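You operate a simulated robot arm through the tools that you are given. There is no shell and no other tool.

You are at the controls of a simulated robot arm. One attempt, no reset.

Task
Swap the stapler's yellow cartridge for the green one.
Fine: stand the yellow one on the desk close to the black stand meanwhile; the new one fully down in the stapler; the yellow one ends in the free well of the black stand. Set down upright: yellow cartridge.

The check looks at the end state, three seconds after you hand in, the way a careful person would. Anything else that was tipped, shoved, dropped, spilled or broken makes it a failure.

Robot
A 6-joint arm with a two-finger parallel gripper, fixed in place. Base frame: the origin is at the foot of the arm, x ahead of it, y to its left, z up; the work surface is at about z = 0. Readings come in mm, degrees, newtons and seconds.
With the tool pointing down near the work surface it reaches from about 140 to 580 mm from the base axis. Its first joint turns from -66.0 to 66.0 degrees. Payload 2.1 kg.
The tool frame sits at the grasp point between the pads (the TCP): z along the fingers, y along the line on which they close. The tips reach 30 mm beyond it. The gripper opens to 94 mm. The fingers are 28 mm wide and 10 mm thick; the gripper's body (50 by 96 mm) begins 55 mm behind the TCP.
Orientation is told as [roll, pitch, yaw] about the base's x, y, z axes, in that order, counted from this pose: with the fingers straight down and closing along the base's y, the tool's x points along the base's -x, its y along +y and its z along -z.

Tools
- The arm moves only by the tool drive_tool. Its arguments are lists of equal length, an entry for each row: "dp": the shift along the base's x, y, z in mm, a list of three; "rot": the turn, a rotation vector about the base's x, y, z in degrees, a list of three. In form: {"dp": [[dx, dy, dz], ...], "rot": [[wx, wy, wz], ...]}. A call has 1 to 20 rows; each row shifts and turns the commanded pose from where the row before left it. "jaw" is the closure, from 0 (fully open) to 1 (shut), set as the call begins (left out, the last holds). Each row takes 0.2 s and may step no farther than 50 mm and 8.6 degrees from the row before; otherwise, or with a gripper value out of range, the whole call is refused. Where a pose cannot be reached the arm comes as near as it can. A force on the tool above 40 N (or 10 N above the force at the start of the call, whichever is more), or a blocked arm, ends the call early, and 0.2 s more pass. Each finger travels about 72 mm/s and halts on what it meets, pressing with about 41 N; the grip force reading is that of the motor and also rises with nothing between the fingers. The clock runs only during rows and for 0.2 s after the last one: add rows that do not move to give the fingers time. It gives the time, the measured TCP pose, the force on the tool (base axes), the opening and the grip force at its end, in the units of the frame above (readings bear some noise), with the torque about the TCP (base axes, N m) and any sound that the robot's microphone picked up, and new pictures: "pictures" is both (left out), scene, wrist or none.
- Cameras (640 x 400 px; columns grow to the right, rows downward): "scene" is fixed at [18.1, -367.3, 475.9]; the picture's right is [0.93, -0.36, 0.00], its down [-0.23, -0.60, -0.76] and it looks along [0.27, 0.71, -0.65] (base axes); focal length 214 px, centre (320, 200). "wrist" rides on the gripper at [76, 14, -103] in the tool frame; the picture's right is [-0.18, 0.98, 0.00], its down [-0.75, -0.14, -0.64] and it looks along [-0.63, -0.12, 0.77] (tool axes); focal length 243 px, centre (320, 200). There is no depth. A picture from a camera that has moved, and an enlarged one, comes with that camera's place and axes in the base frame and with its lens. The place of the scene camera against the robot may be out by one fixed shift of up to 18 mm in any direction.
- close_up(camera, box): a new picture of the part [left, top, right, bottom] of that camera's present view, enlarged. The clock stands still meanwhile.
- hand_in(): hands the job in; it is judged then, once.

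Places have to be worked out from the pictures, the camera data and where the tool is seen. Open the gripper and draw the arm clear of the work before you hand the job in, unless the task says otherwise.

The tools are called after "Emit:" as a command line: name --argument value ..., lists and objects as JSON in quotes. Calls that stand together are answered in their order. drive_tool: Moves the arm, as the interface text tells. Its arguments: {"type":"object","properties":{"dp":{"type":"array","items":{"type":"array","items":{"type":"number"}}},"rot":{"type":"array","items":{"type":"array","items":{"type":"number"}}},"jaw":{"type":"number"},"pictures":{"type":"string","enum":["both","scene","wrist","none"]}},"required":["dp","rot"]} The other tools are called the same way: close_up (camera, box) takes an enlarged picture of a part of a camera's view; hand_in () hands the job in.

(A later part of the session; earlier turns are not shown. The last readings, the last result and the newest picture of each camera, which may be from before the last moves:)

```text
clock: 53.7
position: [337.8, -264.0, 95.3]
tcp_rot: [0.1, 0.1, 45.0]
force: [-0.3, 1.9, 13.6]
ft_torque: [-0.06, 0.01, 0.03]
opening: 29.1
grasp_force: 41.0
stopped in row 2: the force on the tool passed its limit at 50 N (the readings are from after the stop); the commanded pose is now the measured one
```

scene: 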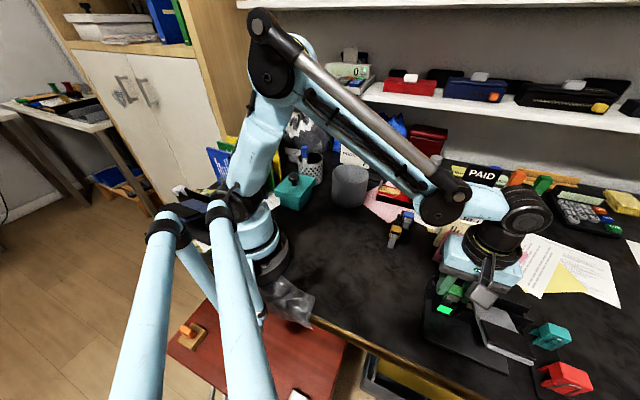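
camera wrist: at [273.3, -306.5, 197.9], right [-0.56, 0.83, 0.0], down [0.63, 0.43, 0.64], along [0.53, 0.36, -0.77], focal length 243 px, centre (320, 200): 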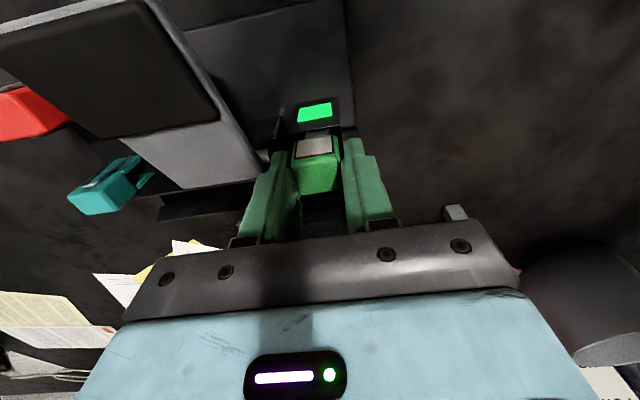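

Bottomed out: the force rises at the same height where yellow was seated, the contact is centred on the stem, and the LED is green. I'll release by opening to 36 mm and check.

Emit:
drive_tool --dp '[[0, 0, 0], [0, 0, 0], [0, 0, 0]]' --rot '[[0, 0, 0], [0, 0, 0], [0, 0, 0]]' --jaw 0.62

Emit:
close_up --camera "scene" --box '[425, 260, 495, 330]'

Emit:
close_up --camera "wrist" --box '[230, 80, 410, 240]'

```text
clock: 54.5
position: [337.9, -263.6, 94.5]
tcp_rot: [-0.1, 0.0, 45.1]
force: [0.2, 0.7, -0.3]
ft_torque: [0.01, 0.02, 0.0]
opening: 35.4
grasp_force: 0.1
camera wrist: at [273.4, -306.8, 196.4], right [-0.56, 0.83, 0.0], down [0.63, 0.43, 0.64], along [0.53, 0.36, -0.77], focal length 243 px, centre (320, 200)
```

scene: 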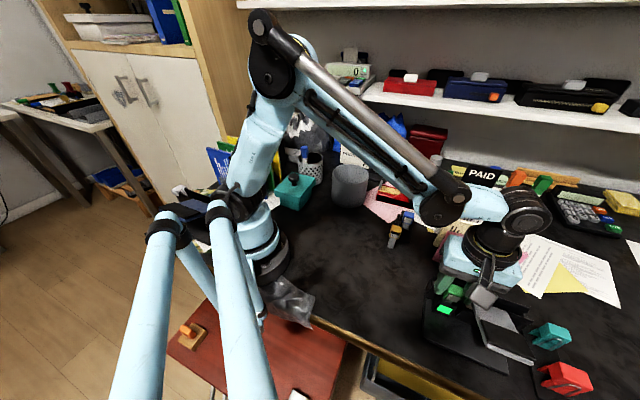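
wrist: 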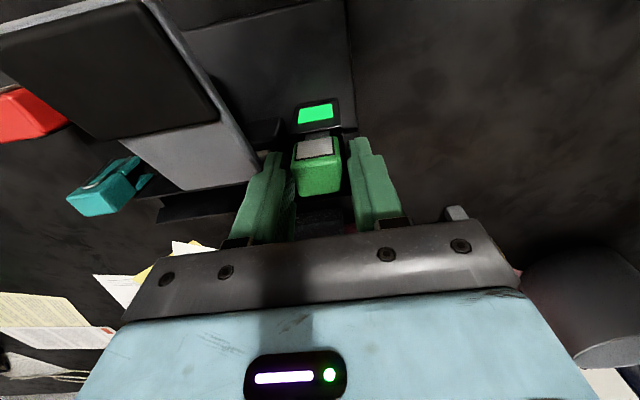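

```text
5.71 times, centred on (460, 295) of scene
camera zoom: at [18.1, -367.3, 475.9], right [0.93, -0.36, 0.0], down [-0.23, -0.6, -0.76], along [0.27, 0.71, -0.65], focal length 1226 px, centre (-480, -343)
```

zoom: 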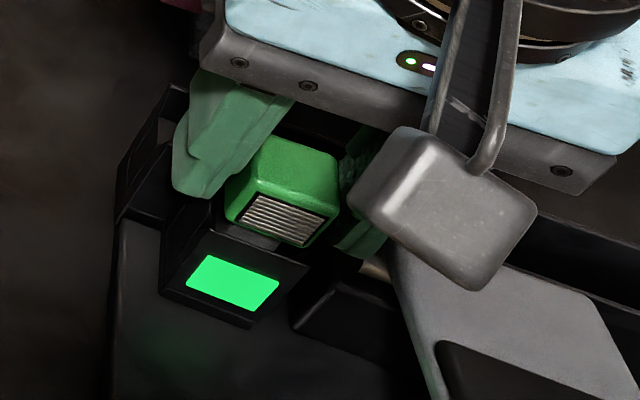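

```text
2.50 times, centred on (320, 160) of wrist
camera zoom: at [273.4, -306.8, 196.4], right [-0.56, 0.83, 0.0], down [0.63, 0.43, 0.64], along [0.53, 0.36, -0.77], focal length 606 px, centre (320, 300)
```

zoom: 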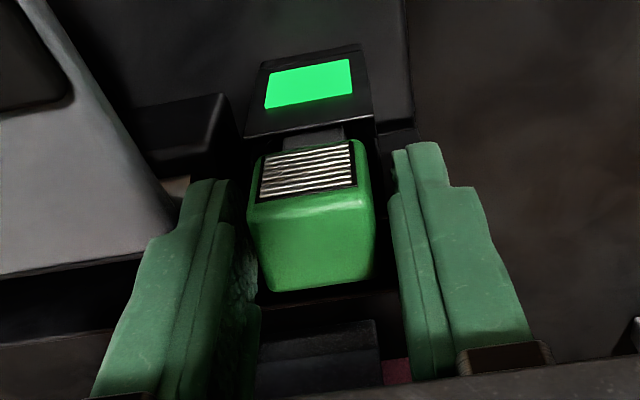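

Green is released and seated with the LED green. I'll centre slightly and rise straight up to clear it.

Emit:
drive_tool --dp '[[0.6, -0.6, 0], [0, 0, 4], [0, 0, 8], [0, 0, 14], [0, 0, 20], [0, 0, 25], [0, 0, 15], [0, 0, 0]]' --rot '[[0, 0, 0], [0, 0, 0], [0, 0, 0], [0, 0, 0], [0, 0, 0], [0, 0, 0], [0, 0, 0], [0, 0, 0]]'

Emit:
close_up --camera "scene" --box '[415, 250, 505, 340]'

Emit:
close_up --camera "wrist" --box '[230, 40, 410, 200]'

```text
clock: 56.3
position: [338.5, -264.5, 180.4]
tcp_rot: [0.0, 0.0, 44.9]
force: [0.5, 0.3, 0.1]
ft_torque: [0.03, 0.03, 0.04]
opening: 35.6
grasp_force: 0.0
camera wrist: at [273.8, -307.6, 282.9], right [-0.56, 0.83, 0.0], down [0.63, 0.43, 0.64], along [0.53, 0.36, -0.77], focal length 243 px, centre (320, 200)
```

scene: 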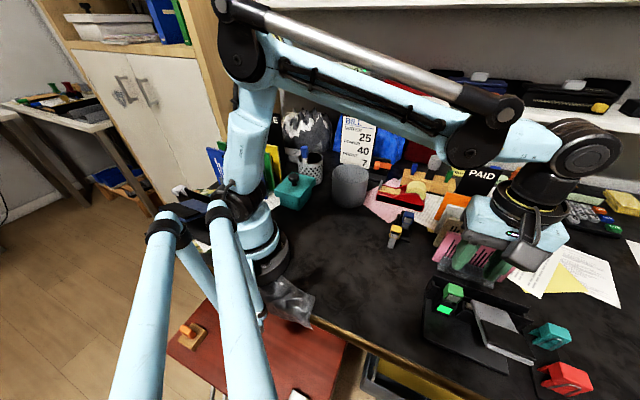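
wrist: 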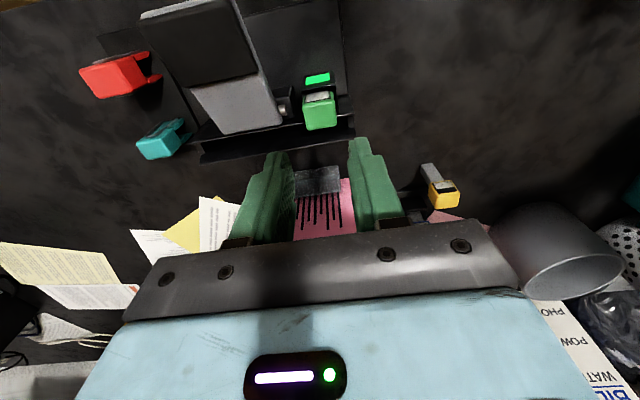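

```text
4.44 times, centred on (460, 295) of scene
camera zoom: at [18.1, -367.3, 475.9], right [0.93, -0.36, 0.0], down [-0.23, -0.6, -0.76], along [0.27, 0.71, -0.65], focal length 953 px, centre (-302, -222)
```

zoom: 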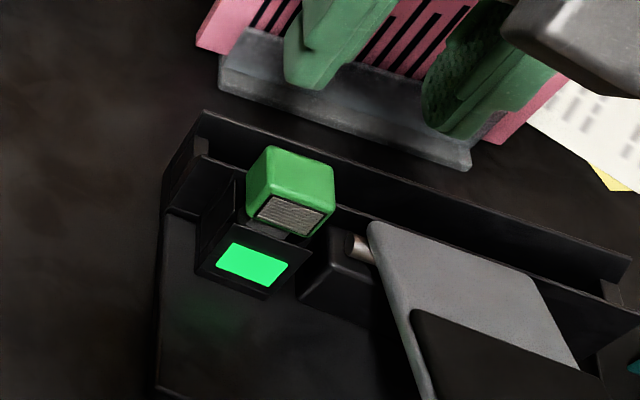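

```text
2.50 times, centred on (320, 120) of wrist
camera zoom: at [273.8, -307.6, 282.9], right [-0.56, 0.83, 0.0], down [0.63, 0.43, 0.64], along [0.53, 0.36, -0.77], focal length 606 px, centre (320, 400)
```

zoom: 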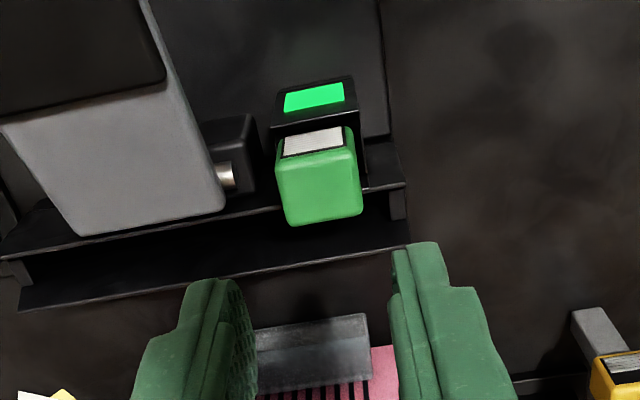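

Green is fully down in the stapler with a steady green LED, and nothing else moved. Now I'll return above yellow, again on the near side, with the jaws at about 42 mm.

Emit:
drive_tool --dp '[[-14, 18, 0], [-14, 27, 0], [-5, 35, 0], [0, 35, 0], [11, 27, 0], [14, 20, 0], [13.4, 17.9, 0], [0, 0, -20], [0, 0, 0]]' --rot '[[0, 0, 0], [0, 0, 0], [0, 0, 0], [0, 0, 0], [0, 0, 0], [0, 0, 0], [0, 0, 0], [0, 0, 0], [0, 0, 0]]' --jaw 0.52

Emit:
close_up --camera "wrist" --box '[220, 40, 420, 220]'

Emit:
close_up --camera "scene" --box '[370, 190, 450, 260]'

```text
clock: 58.3
position: [343.7, -83.8, 158.8]
tcp_rot: [0.0, 0.0, 45.1]
force: [0.1, 0.3, 0.5]
ft_torque: [-0.05, 0.02, 0.02]
opening: 45.1
grasp_force: 0.0
camera wrist: at [279.1, -127.1, 261.7], right [-0.56, 0.83, 0.0], down [0.63, 0.43, 0.64], along [0.53, 0.36, -0.77], focal length 243 px, centre (320, 200)
```

scene: 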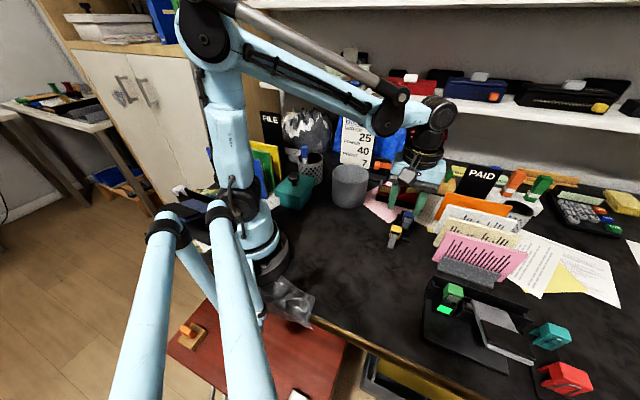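
wrist: 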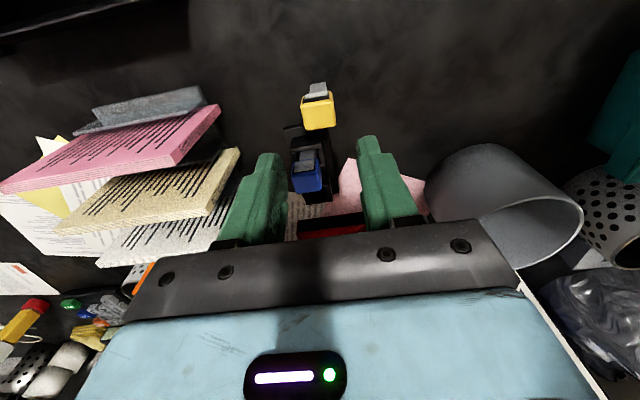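

```text
2.22 times, centred on (320, 130) of wrist
camera zoom: at [279.1, -127.1, 261.7], right [-0.56, 0.83, 0.0], down [0.63, 0.43, 0.64], along [0.53, 0.36, -0.77], focal length 539 px, centre (320, 356)
```

zoom: 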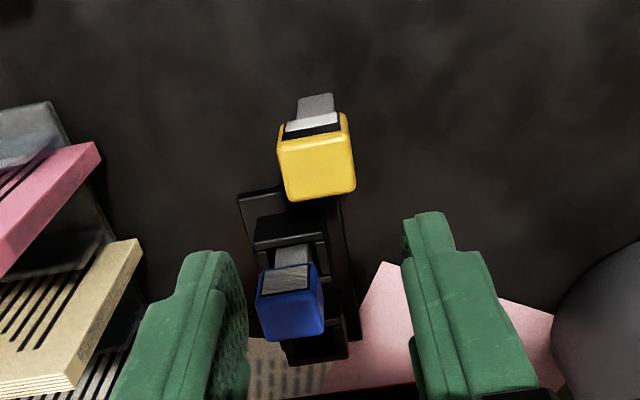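

```text
5.71 times, centred on (410, 225) of scene
camera zoom: at [18.1, -367.3, 475.9], right [0.93, -0.36, 0.0], down [-0.23, -0.6, -0.76], along [0.27, 0.71, -0.65], focal length 1226 px, centre (-194, 57)
```

zoom: 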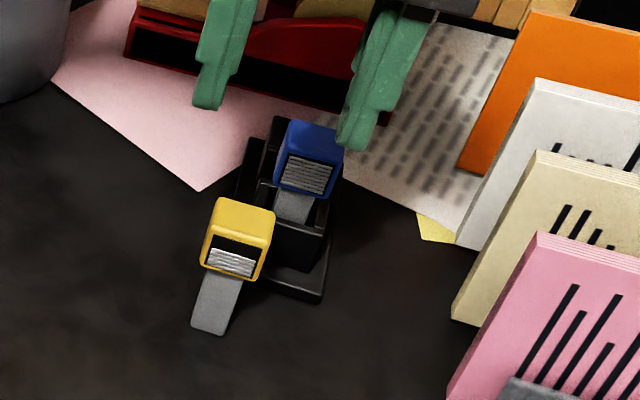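

Yellow is where I left it. I'll descend to TCP z≈95, with the jaws straddling its head, and check centring.

Emit:
drive_tool --dp '[[0, 0, -15], [0, 0, -15], [0, 0, -15], [0, 0, -12], [0, 0, -7], [0, 0, 0]]' --rot '[[0, 0, 0], [0, 0, 0], [0, 0, 0], [0, 0, 0], [0, 0, 0], [0, 0, 0]]'

Emit:
close_up --camera "wrist" --box '[230, 80, 410, 240]'

Emit:
close_up --camera "scene" --box '[370, 200, 450, 270]'

```text
clock: 59.7
position: [343.3, -84.9, 94.5]
tcp_rot: [0.1, 0.0, 44.9]
force: [-0.2, 0.7, -0.5]
ft_torque: [0.0, -0.03, -0.01]
opening: 45.3
grasp_force: 0.0
camera wrist: at [279.1, -127.4, 198.1], right [-0.56, 0.83, 0.0], down [0.63, 0.43, 0.64], along [0.53, 0.36, -0.77], focal length 243 px, centre (320, 200)
```

scene: 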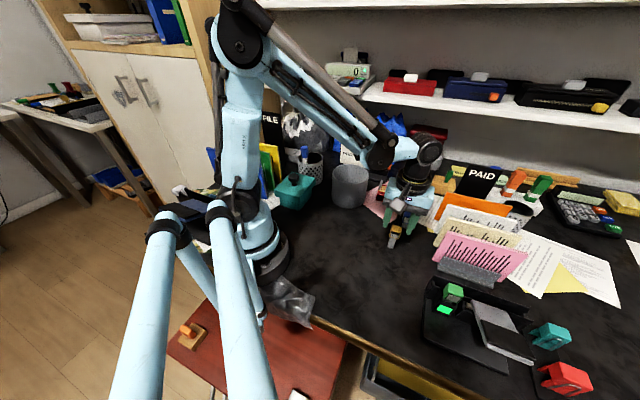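
wrist: 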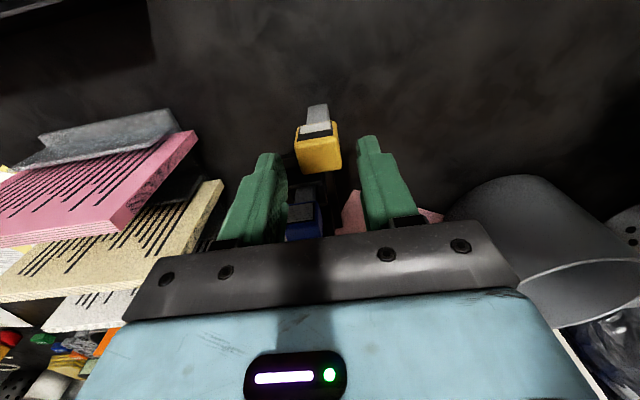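

```text
2.50 times, centred on (320, 160) of wrist
camera zoom: at [279.1, -127.4, 198.1], right [-0.56, 0.83, 0.0], down [0.63, 0.43, 0.64], along [0.53, 0.36, -0.77], focal length 606 px, centre (320, 300)
```

zoom: 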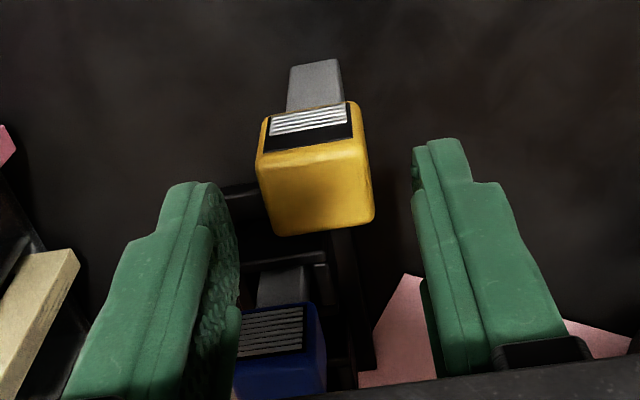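

```text
5.71 times, centred on (410, 235) of scene
camera zoom: at [18.1, -367.3, 475.9], right [0.93, -0.36, 0.0], down [-0.23, -0.6, -0.76], along [0.27, 0.71, -0.65], focal length 1226 px, centre (-194, 0)
```

zoom: 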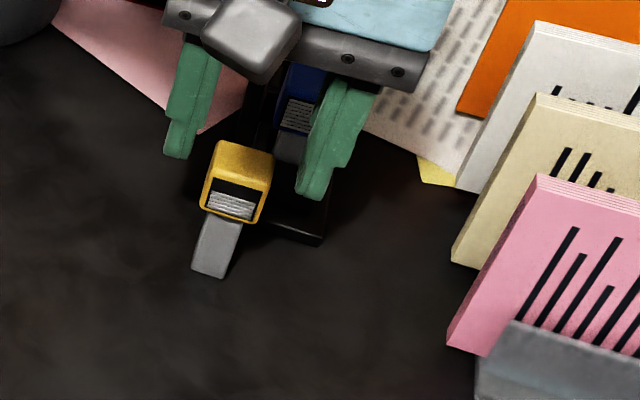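

Yellow is centred between the fingers and upright. I'll lower about 20 mm to the earlier grip height (TCP z≈74.5) and look before closing.

Emit:
drive_tool --dp '[[0, 0, -6], [0, 0, -6], [0, 0, -5], [0, 0, -3], [0, 0, 0]]' --rot '[[0, 0, 0], [0, 0, 0], [0, 0, 0], [0, 0, 0], [0, 0, 0]]'

Emit:
close_up --camera "wrist" --box '[230, 80, 410, 240]'

```text
clock: 60.9
position: [343.2, -83.9, 74.8]
tcp_rot: [0.0, 0.0, 45.0]
force: [0.1, -0.1, -0.8]
ft_torque: [0.01, 0.04, -0.01]
opening: 45.0
grasp_force: 0.0
camera wrist: at [279.3, -127.6, 178.4], right [-0.56, 0.83, 0.0], down [0.63, 0.43, 0.64], along [0.53, 0.36, -0.77], focal length 243 px, centre (320, 200)
```

scene: 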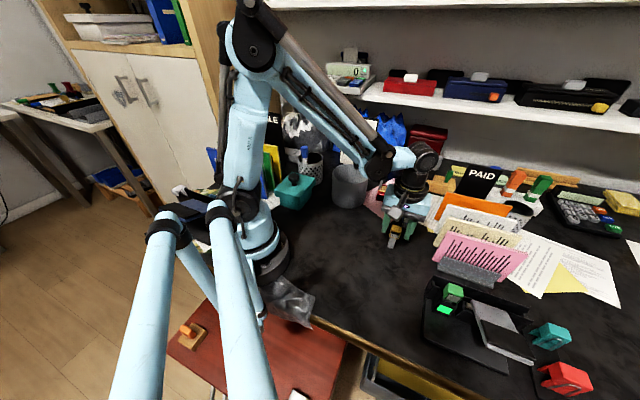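
wrist: 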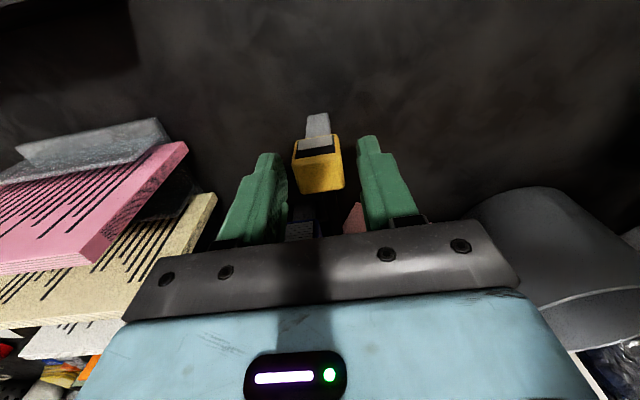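

```text
2.50 times, centred on (320, 160) of wrist
camera zoom: at [279.3, -127.6, 178.4], right [-0.56, 0.83, 0.0], down [0.63, 0.43, 0.64], along [0.53, 0.36, -0.77], focal length 606 px, centre (320, 300)
```

zoom: 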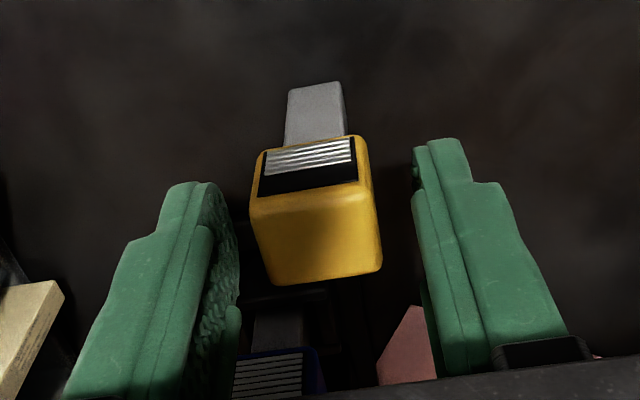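

The head is centred within about 1 mm. I'll lower 1 mm more and close on yellow.

Emit:
drive_tool --dp '[[0, 0, -1.2], [0, 0, 0]]' --rot '[[0, 0, 0], [0, 0, 0]]' --pictures "none"

Emit:
drive_tool --dp '[[0, 0, 0], [0, 0, 0], [0, 0, 0]]' --rot '[[0, 0, 0], [0, 0, 0], [0, 0, 0]]' --jaw 1 --pictures "none"

Emit:
drive_tool --dp '[[0, 0, 2], [0, 0, 4], [0, 0, 8], [0, 0, 0]]' --rot '[[0, 0, 0], [0, 0, 0], [0, 0, 0], [0, 0, 0]]'

Emit:
close_up --camera "wrist" --box '[270, 90, 370, 210]'

Emit:
close_up --camera "wrist" --box '[290, 95, 350, 155]'

Emit:
close_up --camera "scene" --box '[380, 210, 440, 260]'

```text
clock: 61.5
position: [345.1, -85.1, 75.5]
tcp_rot: [-0.1, 0.0, 45.0]
force: [0.0, 0.2, 0.1]
ft_torque: [-0.02, -0.02, 0.04]
opening: 45.2
grasp_force: 0.0
```

```text
clock: 62.3
position: [344.7, -83.2, 74.8]
tcp_rot: [0.0, 0.1, 45.0]
force: [0.2, -0.1, -0.1]
ft_torque: [-0.01, 0.0, 0.02]
opening: 28.9
grasp_force: 41.3
```

```text
clock: 63.3
position: [343.9, -84.6, 88.8]
tcp_rot: [-0.1, 0.0, 45.0]
force: [-0.2, -0.4, 0.0]
ft_torque: [-0.01, 0.0, 0.0]
opening: 29.0
grasp_force: 41.2
camera wrist: at [279.3, -127.5, 191.5], right [-0.56, 0.83, 0.0], down [0.63, 0.43, 0.64], along [0.53, 0.36, -0.77], focal length 243 px, centre (320, 200)
```

scene: 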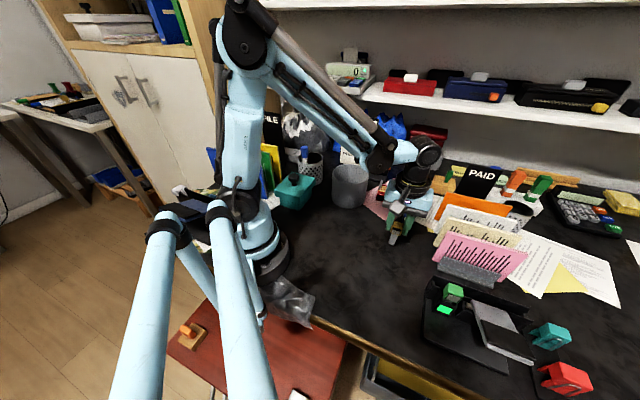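
wrist: 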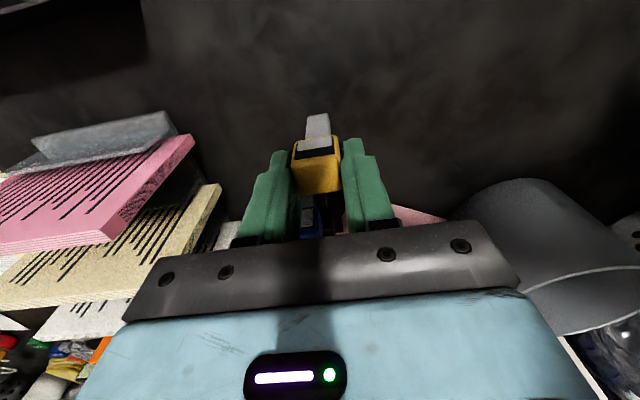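

```text
3.33 times, centred on (320, 150) of wrist
camera zoom: at [279.3, -127.5, 191.5], right [-0.56, 0.83, 0.0], down [0.63, 0.43, 0.64], along [0.53, 0.36, -0.77], focal length 809 px, centre (320, 367)
```

zoom: 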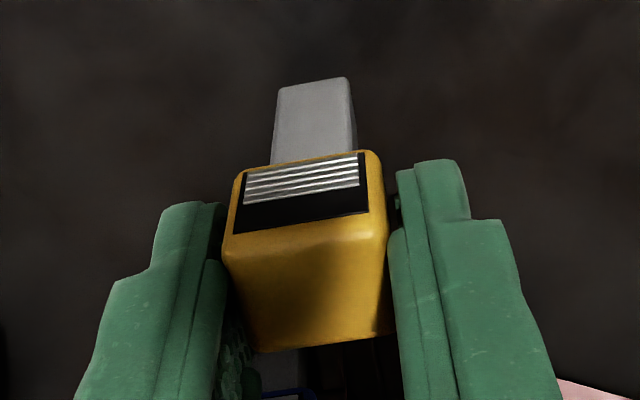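

```text
6.67 times, centred on (320, 125) of wrist
camera zoom: at [279.3, -127.5, 191.5], right [-0.56, 0.83, 0.0], down [0.63, 0.43, 0.64], along [0.53, 0.36, -0.77], focal length 1618 px, centre (320, 700)
```

zoom: 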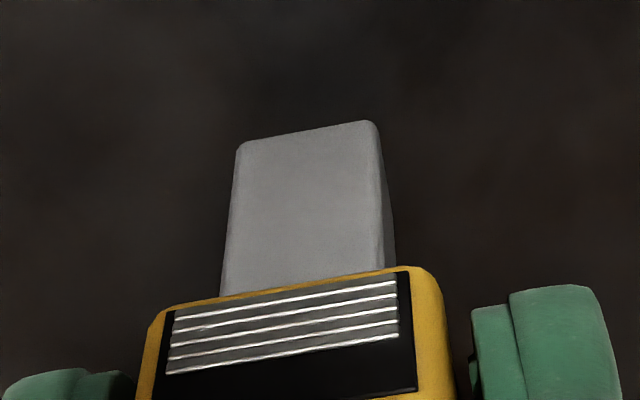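

```text
8.00 times, centred on (410, 235) of scene
camera zoom: at [18.1, -367.3, 475.9], right [0.93, -0.36, 0.0], down [-0.23, -0.6, -0.76], along [0.27, 0.71, -0.65], focal length 1716 px, centre (-400, -80)
```

zoom: 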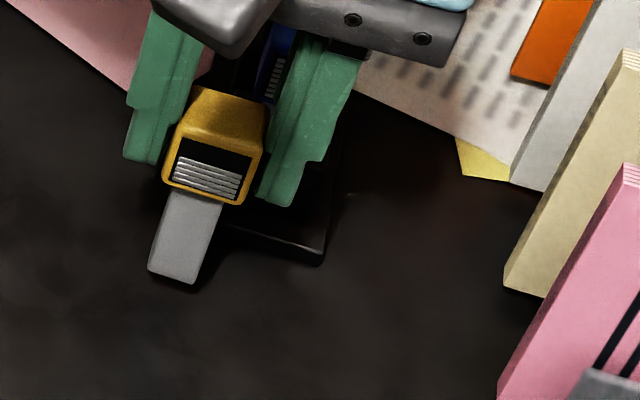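

Yellow is gripped again just as before, with its stem about 0.8 mm toward +tool-y relative to how green was held. I'll lift to z≈185, cross over blue with ample clearance, and hover above the empty well.

Emit:
drive_tool --dp '[[0, 0, 12], [0, 0, 18], [0, 0, 22], [0, 0, 22], [0, 0, 22], [20, 13, 0], [25, 16, 0], [25, 16, 0], [21.3, 14.4, 0], [0, 0, 0], [0, 0, 0]]' --rot '[[0, 0, 0], [0, 0, 0], [0, 0, 0], [0, 0, 0], [0, 0, 0], [0, 0, 0], [0, 0, 0], [0, 0, 0], [0, 0, 0], [0, 0, 0], [0, 0, 0]]'

Emit:
close_up --camera "wrist" --box '[240, 20, 400, 180]'

Emit:
close_up --camera "scene" --box '[370, 160, 450, 250]'

```text
clock: 65.7
position: [435.7, -25.1, 183.7]
tcp_rot: [0.0, 0.0, 45.0]
force: [0.5, 0.5, -0.5]
ft_torque: [-0.02, -0.05, -0.01]
opening: 28.8
grasp_force: 41.1
camera wrist: at [371.2, -67.8, 287.3], right [-0.56, 0.83, 0.0], down [0.63, 0.43, 0.64], along [0.53, 0.36, -0.77], focal length 243 px, centre (320, 200)
```

scene: 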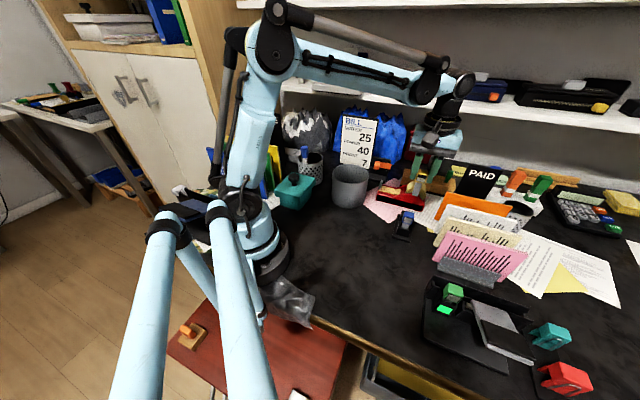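
wrist: 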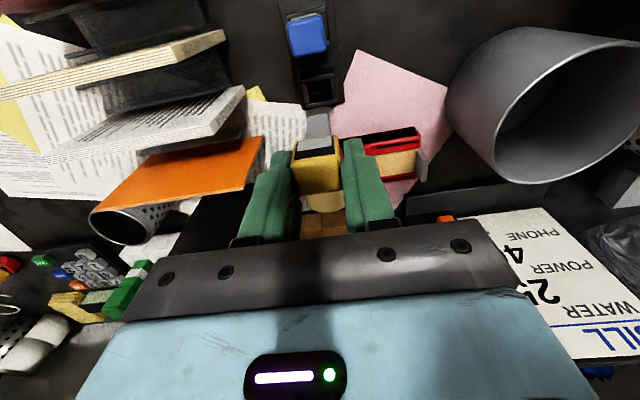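

```text
2.50 times, centred on (320, 100) of wrist
camera zoom: at [371.2, -67.8, 287.3], right [-0.56, 0.83, 0.0], down [0.63, 0.43, 0.64], along [0.53, 0.36, -0.77], focal length 606 px, centre (320, 450)
```

zoom: 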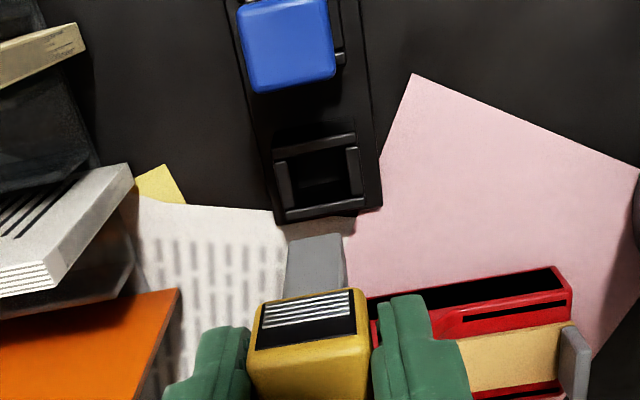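

```text
4.44 times, centred on (410, 205) of scene
camera zoom: at [18.1, -367.3, 475.9], right [0.93, -0.36, 0.0], down [-0.23, -0.6, -0.76], along [0.27, 0.71, -0.65], focal length 953 px, centre (-80, 178)
```

zoom: 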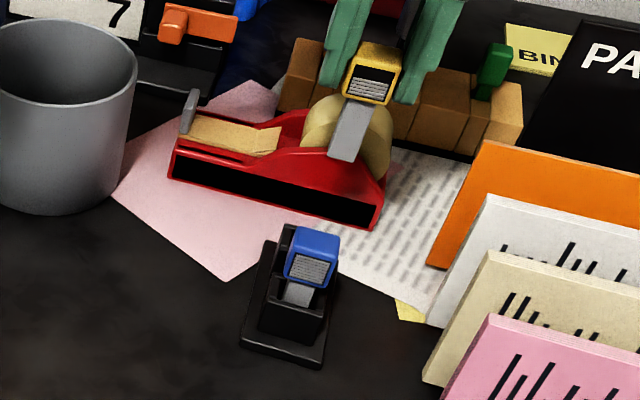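

Yellow hovers above the empty well. I'll correct by (-0.6,-0.3) mm and descend to z≈137 so the stem bottom is just above the well mouth.

Emit:
drive_tool --dp '[[-0.6, -0.3, -12], [0, 0, -12], [0, 0, -12], [0, 0, -10], [0, 0, 0], [0, 0, 0]]' --rot '[[0, 0, 0], [0, 0, 0], [0, 0, 0], [0, 0, 0], [0, 0, 0], [0, 0, 0]]'

Emit:
close_up --camera "wrist" --box '[260, 50, 380, 170]'

Emit:
close_up --camera "scene" --box '[380, 170, 450, 240]'

```text
clock: 67.1
position: [435.6, -25.4, 138.2]
tcp_rot: [0.0, -0.1, 45.0]
force: [0.7, -0.9, 0.5]
ft_torque: [-0.02, -0.03, -0.01]
opening: 28.7
grasp_force: 41.0
camera wrist: at [370.1, -68.5, 240.7], right [-0.56, 0.83, 0.0], down [0.63, 0.43, 0.64], along [0.53, 0.36, -0.77], focal length 243 px, centre (320, 200)
```

scene: 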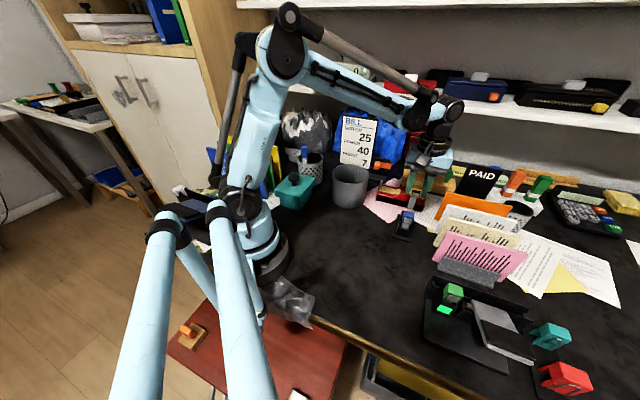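
wrist: 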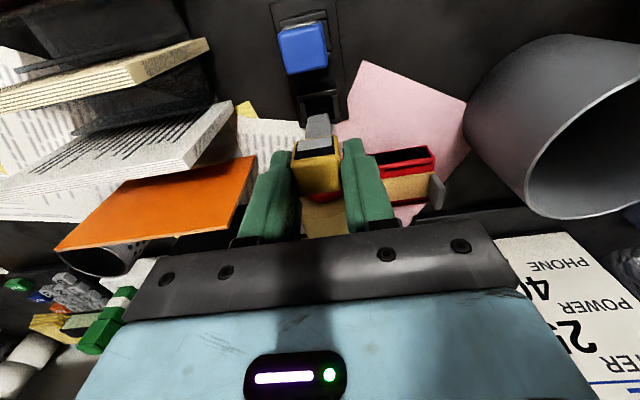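

```text
3.33 times, centred on (320, 110) of wrist
camera zoom: at [370.1, -68.5, 240.7], right [-0.56, 0.83, 0.0], down [0.63, 0.43, 0.64], along [0.53, 0.36, -0.77], focal length 809 px, centre (320, 500)
```

zoom: 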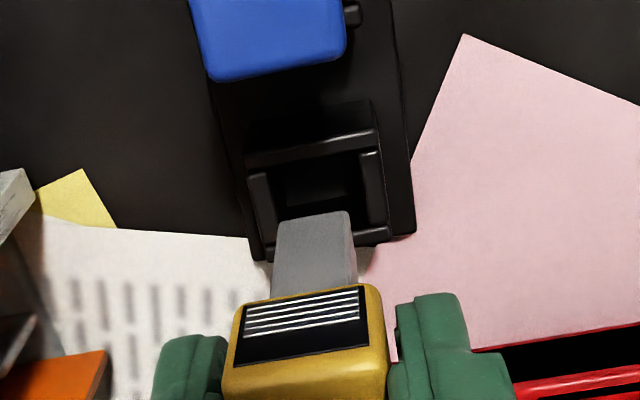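

```text
5.71 times, centred on (415, 205) of scene
camera zoom: at [18.1, -367.3, 475.9], right [0.93, -0.36, 0.0], down [-0.23, -0.6, -0.76], along [0.27, 0.71, -0.65], focal length 1226 px, centre (-223, 171)
```

zoom: 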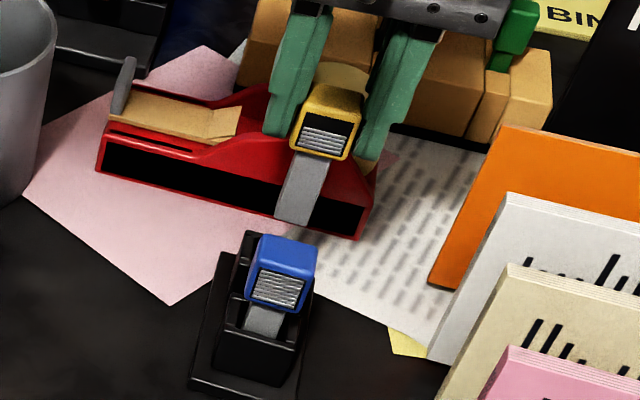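

The stem lines up with the well between its side walls. I'll descend in small steps with force checks.

Emit:
drive_tool --dp '[[0, 0, -3], [0, 0, -3], [0, 0, -3], [0, 0, 0], [0, 0, 0]]' --rot '[[0, 0, 0], [0, 0, 0], [0, 0, 0], [0, 0, 0], [0, 0, 0]]'

Emit:
close_up --camera "wrist" --box '[270, 60, 370, 160]'

Emit:
close_up --camera "scene" --box '[385, 180, 445, 240]'

```text
clock: 68.3
position: [434.8, -25.3, 130.5]
tcp_rot: [0.1, 0.0, 45.0]
force: [-0.8, 0.2, -1.2]
ft_torque: [0.0, 0.02, -0.01]
opening: 29.0
grasp_force: 41.0
camera wrist: at [370.1, -68.3, 232.2], right [-0.56, 0.83, 0.0], down [0.63, 0.43, 0.64], along [0.53, 0.36, -0.77], focal length 243 px, centre (320, 200)
```

scene: 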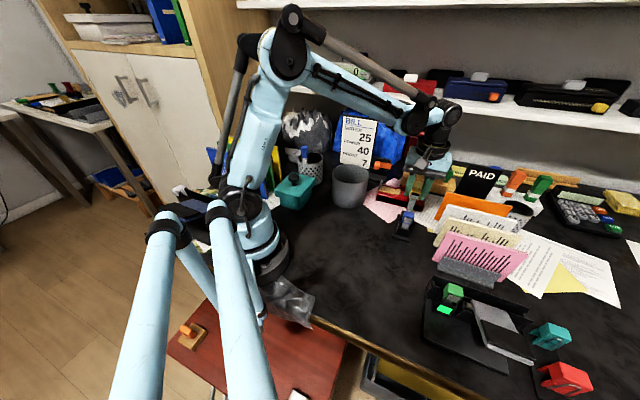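
wrist: 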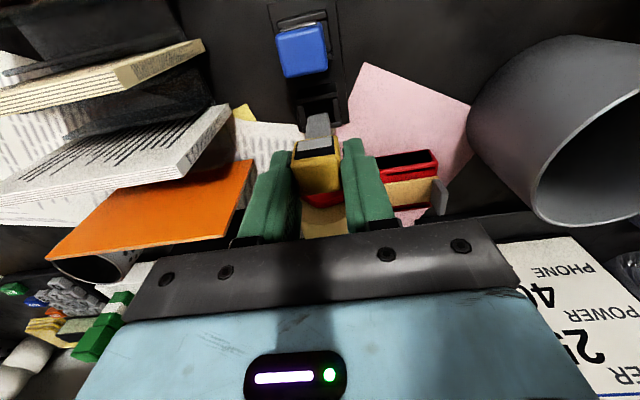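

```text
4.00 times, centred on (320, 110) of wrist
camera zoom: at [370.1, -68.3, 232.2], right [-0.56, 0.83, 0.0], down [0.63, 0.43, 0.64], along [0.53, 0.36, -0.77], focal length 970 px, centre (320, 560)
```

zoom: 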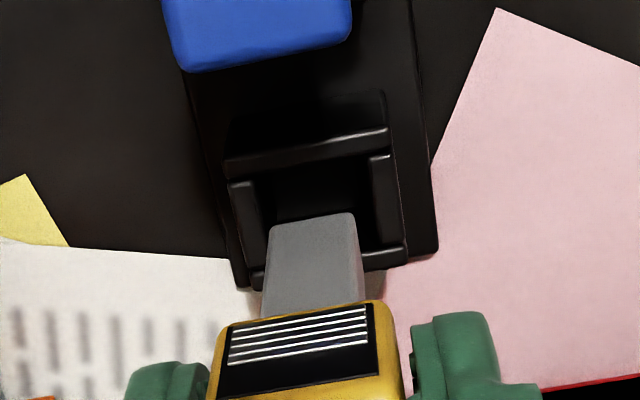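

```text
6.67 times, centred on (415, 210) of scene
camera zoom: at [18.1, -367.3, 475.9], right [0.93, -0.36, 0.0], down [-0.23, -0.6, -0.76], along [0.27, 0.71, -0.65], focal length 1430 px, centre (-313, 133)
```

zoom: 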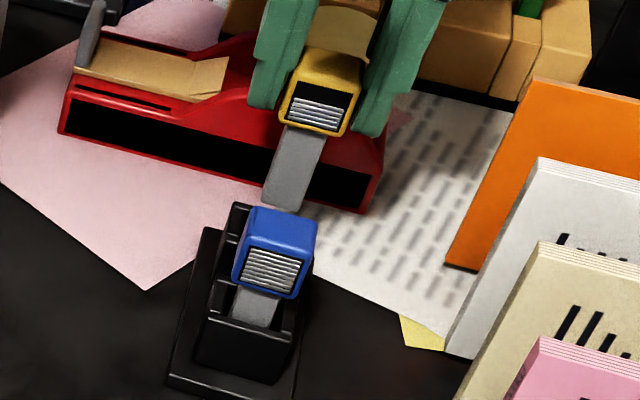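

The stem bottom is centred between the well's side walls. I'll continue down in 2 mm steps.

Emit:
drive_tool --dp '[[0, 0, -2], [0, 0, -2], [0, 0, -2], [0, 0, -2], [0, 0, 0]]' --rot '[[0, 0, 0], [0, 0, 0], [0, 0, 0], [0, 0, 0], [0, 0, 0]]'

Emit:
close_up --camera "wrist" --box '[270, 60, 370, 160]'

Emit:
close_up --camera "scene" --box '[385, 180, 445, 240]'

```text
clock: 69.5
position: [435.4, -24.3, 121.8]
tcp_rot: [0.0, 0.0, 45.0]
force: [-0.6, 0.1, 0.1]
ft_torque: [-0.03, 0.02, -0.01]
opening: 29.0
grasp_force: 41.2
camera wrist: at [370.0, -68.1, 224.1], right [-0.56, 0.83, 0.0], down [0.63, 0.43, 0.64], along [0.53, 0.36, -0.77], focal length 243 px, centre (320, 200)
```

scene: 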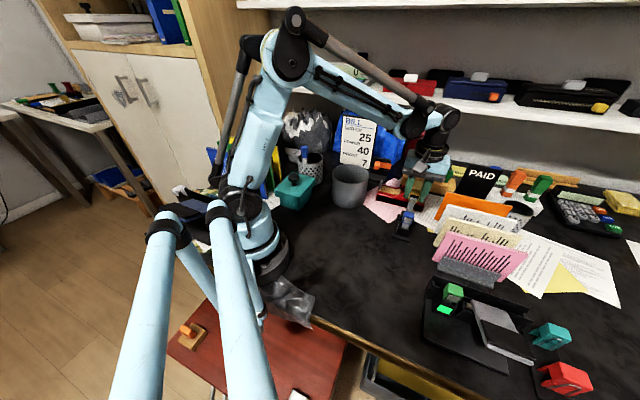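
wrist: 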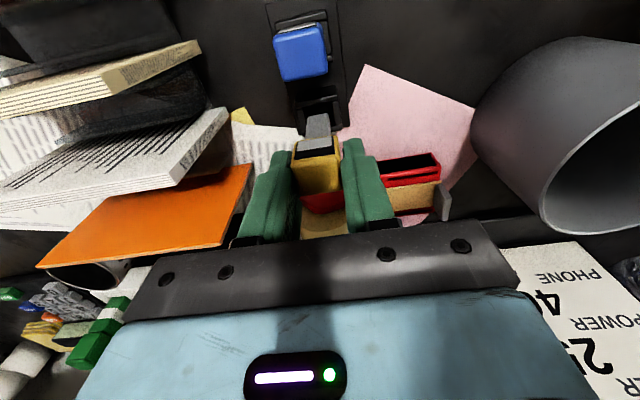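

```text
4.00 times, centred on (320, 110) of wrist
camera zoom: at [370.0, -68.1, 224.1], right [-0.56, 0.83, 0.0], down [0.63, 0.43, 0.64], along [0.53, 0.36, -0.77], focal length 970 px, centre (320, 560)
```

zoom: 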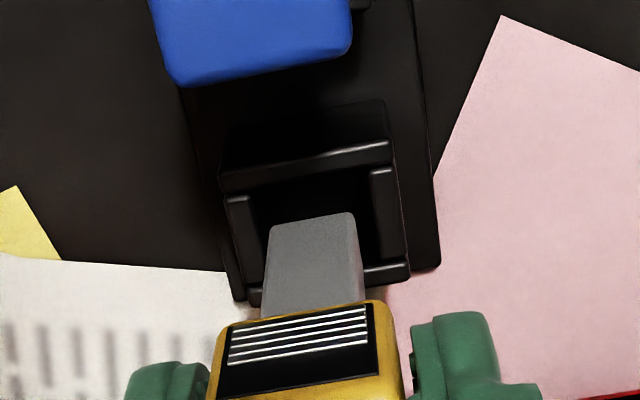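

```text
6.67 times, centred on (415, 210) of scene
camera zoom: at [18.1, -367.3, 475.9], right [0.93, -0.36, 0.0], down [-0.23, -0.6, -0.76], along [0.27, 0.71, -0.65], focal length 1430 px, centre (-313, 133)
```

zoom: 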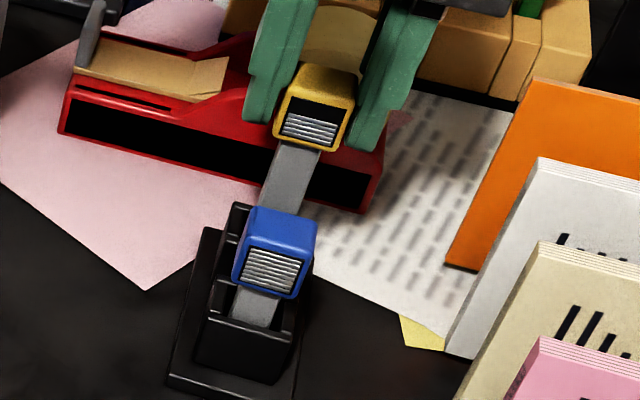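

The stem is entering the well freely with near-equal gaps on both sides. I'll keep lowering.

Emit:
drive_tool --dp '[[0, 0, -2], [0, 0, -2], [0, 0, -2], [0, 0, -2], [0, 0, -2], [0, 0, 0]]' --rot '[[0, 0, 0], [0, 0, 0], [0, 0, 0], [0, 0, 0], [0, 0, 0], [0, 0, 0]]' --pictures "none"

Emit:
drive_tool --dp '[[0, 0, -2], [0, 0, -2], [0, 0, -2], [0, 0, -2], [0, 0, -2], [0, 0, 0]]' --rot '[[0, 0, 0], [0, 0, 0], [0, 0, 0], [0, 0, 0], [0, 0, 0], [0, 0, 0]]'

Emit:
close_up --camera "wrist" --box '[270, 70, 370, 190]'

Emit:
close_up --camera "scene" --box '[385, 180, 445, 240]'

```text
clock: 70.9
position: [434.8, -24.6, 112.0]
tcp_rot: [0.0, 0.0, 45.0]
force: [-0.1, -0.2, -0.7]
ft_torque: [0.0, 0.03, -0.02]
opening: 29.1
grasp_force: 41.4
```

```text
clock: 72.3
position: [434.4, -24.2, 101.8]
tcp_rot: [0.0, 0.1, 45.0]
force: [0.4, -0.2, -1.0]
ft_torque: [0.02, 0.0, 0.01]
opening: 29.0
grasp_force: 41.3
camera wrist: at [369.8, -68.1, 204.2], right [-0.56, 0.83, 0.0], down [0.63, 0.43, 0.64], along [0.53, 0.36, -0.77], focal length 243 px, centre (320, 200)
```

scene: 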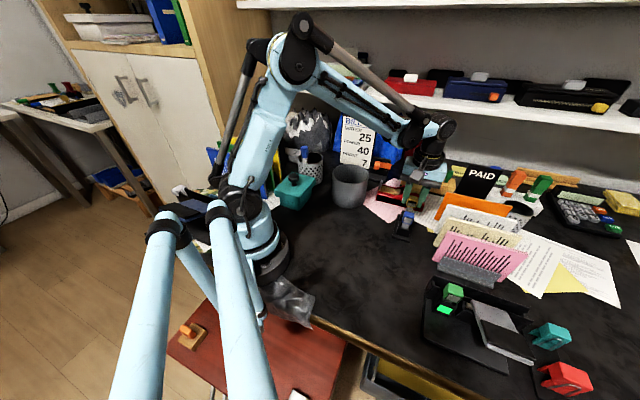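
wrist: 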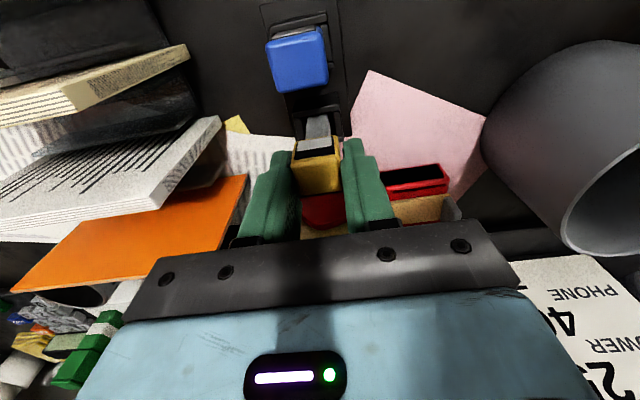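

```text
3.33 times, centred on (320, 130) of wrist
camera zoom: at [369.8, -68.1, 204.2], right [-0.56, 0.83, 0.0], down [0.63, 0.43, 0.64], along [0.53, 0.36, -0.77], focal length 809 px, centre (320, 433)
```

zoom: 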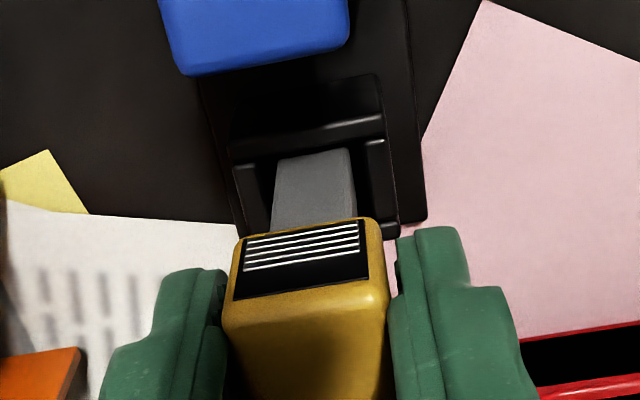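

```text
6.67 times, centred on (415, 210) of scene
camera zoom: at [18.1, -367.3, 475.9], right [0.93, -0.36, 0.0], down [-0.23, -0.6, -0.76], along [0.27, 0.71, -0.65], focal length 1430 px, centre (-313, 133)
```

zoom: 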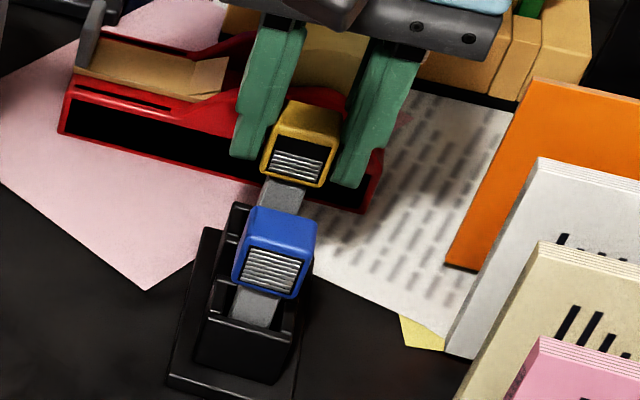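

No contact force and the stem is between the walls. I'll continue lowering in 2 mm steps to near the seating height (camera z≈186).

Emit:
drive_tool --dp '[[0, 0, -2], [0, 0, -2], [0, 0, -2], [0, 0, -2], [0, 0, -2], [0, 0, 0]]' --rot '[[0, 0, 0], [0, 0, 0], [0, 0, 0], [0, 0, 0], [0, 0, 0], [0, 0, 0]]' --pictures "none"

Emit:
drive_tool --dp '[[0, 0, -2], [0, 0, -2], [0, 0, 0]]' --rot '[[0, 0, 0], [0, 0, 0], [0, 0, 0]]'

Emit:
close_up --camera "wrist" --box '[270, 90, 370, 210]'

Emit:
close_up --camera "scene" --box '[385, 180, 445, 240]'

```text
clock: 73.7
position: [434.3, -25.1, 90.6]
tcp_rot: [-0.1, 0.1, 45.0]
force: [-0.1, 0.5, -0.5]
ft_torque: [0.01, -0.02, 0.0]
opening: 28.9
grasp_force: 41.2
```

```text
clock: 74.5
position: [434.7, -24.5, 87.1]
tcp_rot: [0.0, -0.1, 45.1]
force: [0.3, 0.8, 0.0]
ft_torque: [0.01, 0.03, -0.01]
opening: 28.8
grasp_force: 40.9
camera wrist: at [370.2, -68.6, 190.4], right [-0.56, 0.83, 0.0], down [0.63, 0.43, 0.64], along [0.53, 0.36, -0.77], focal length 243 px, centre (320, 200)
```

scene: 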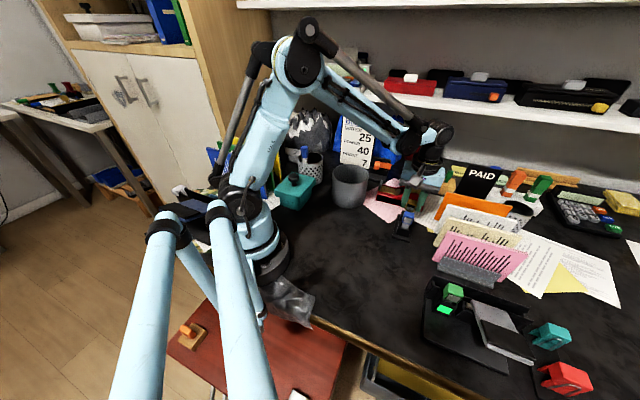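
wrist: 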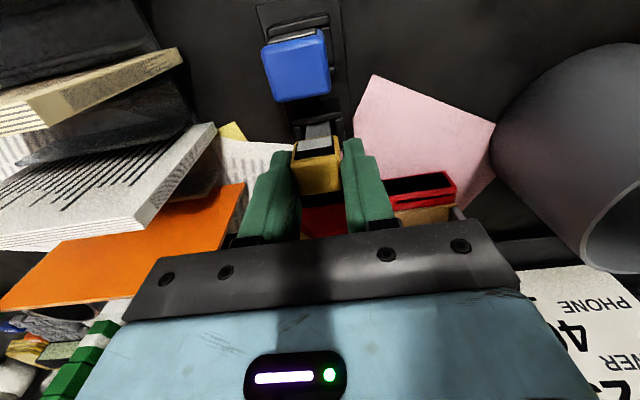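

```text
3.33 times, centred on (320, 150) of wrist
camera zoom: at [370.2, -68.6, 190.4], right [-0.56, 0.83, 0.0], down [0.63, 0.43, 0.64], along [0.53, 0.36, -0.77], focal length 809 px, centre (320, 367)
```

zoom: 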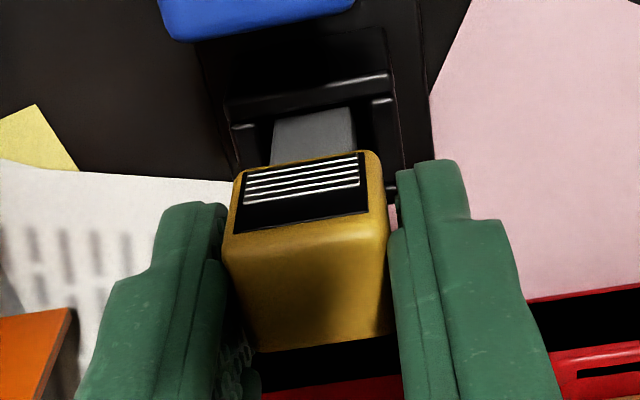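

```text
6.67 times, centred on (415, 210) of scene
camera zoom: at [18.1, -367.3, 475.9], right [0.93, -0.36, 0.0], down [-0.23, -0.6, -0.76], along [0.27, 0.71, -0.65], focal length 1430 px, centre (-313, 133)
```

zoom: 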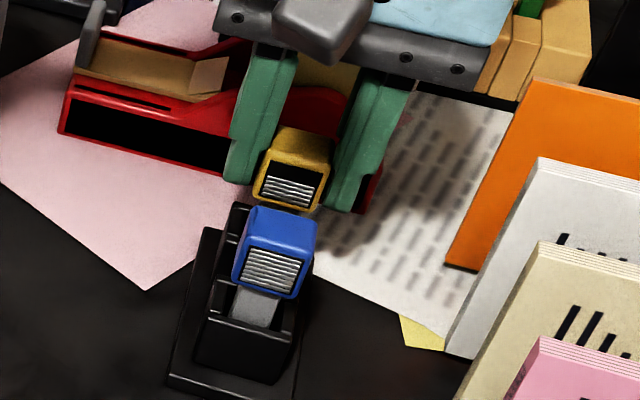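

Yellow is deep in the well with about 4–5 mm to go and no force. I'll finish in 1 mm steps until it bottoms.

Emit:
drive_tool --dp '[[0, 0, -1], [0, 0, -1], [0, 0, 0]]' --rot '[[0, 0, 0], [0, 0, 0], [0, 0, 0]]' --pictures "none"

Emit:
drive_tool --dp '[[0, 0, -1], [0, 0, 0]]' --rot '[[0, 0, 0], [0, 0, 0]]' --pictures "none"

Emit:
drive_tool --dp '[[0, 0, -0.8], [0, 0, 0]]' --rot '[[0, 0, 0], [0, 0, 0]]' --pictures "none"

Emit:
drive_tool --dp '[[0, 0, -0.7], [0, 0, 0]]' --rot '[[0, 0, 0], [0, 0, 0]]'

```text
clock: 75.3
position: [434.9, -26.2, 85.1]
tcp_rot: [0.0, -0.1, 45.0]
force: [0.1, 0.4, -0.4]
ft_torque: [-0.03, 0.02, 0.03]
opening: 28.9
grasp_force: 41.2
```

```text
clock: 75.9
position: [434.3, -26.1, 84.4]
tcp_rot: [0.0, 0.0, 45.1]
force: [-0.3, 0.3, -1.3]
ft_torque: [0.02, -0.06, -0.03]
opening: 28.9
grasp_force: 41.5
```

```text
clock: 76.5
position: [434.8, -23.9, 84.0]
tcp_rot: [0.0, 0.0, 44.9]
force: [-0.1, 0.5, -0.5]
ft_torque: [0.02, 0.03, 0.0]
opening: 28.8
grasp_force: 41.2
```

```text
clock: 77.1
position: [435.7, -25.2, 83.3]
tcp_rot: [0.1, 0.0, 45.0]
force: [-0.2, -0.7, 0.4]
ft_torque: [-0.01, -0.04, 0.01]
opening: 28.8
grasp_force: 40.9
camera wrist: at [370.0, -68.3, 186.0], right [-0.56, 0.83, 0.0], down [0.63, 0.43, 0.64], along [0.53, 0.36, -0.77], focal length 243 px, centre (320, 200)
```

scene: 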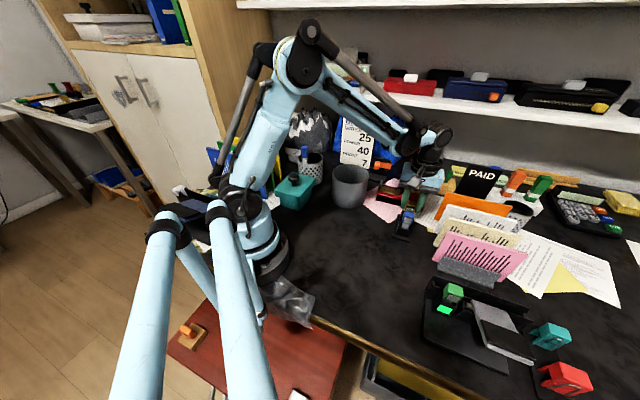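
wrist: 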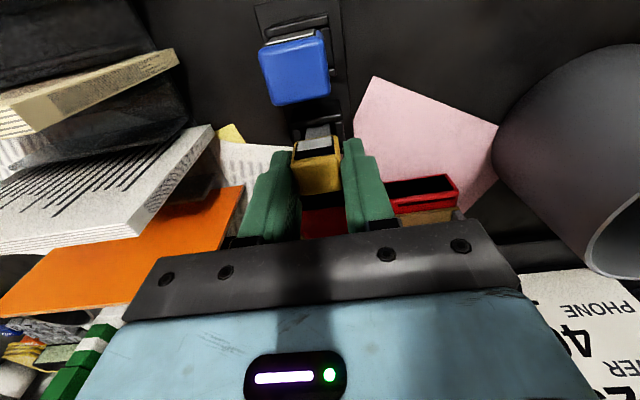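

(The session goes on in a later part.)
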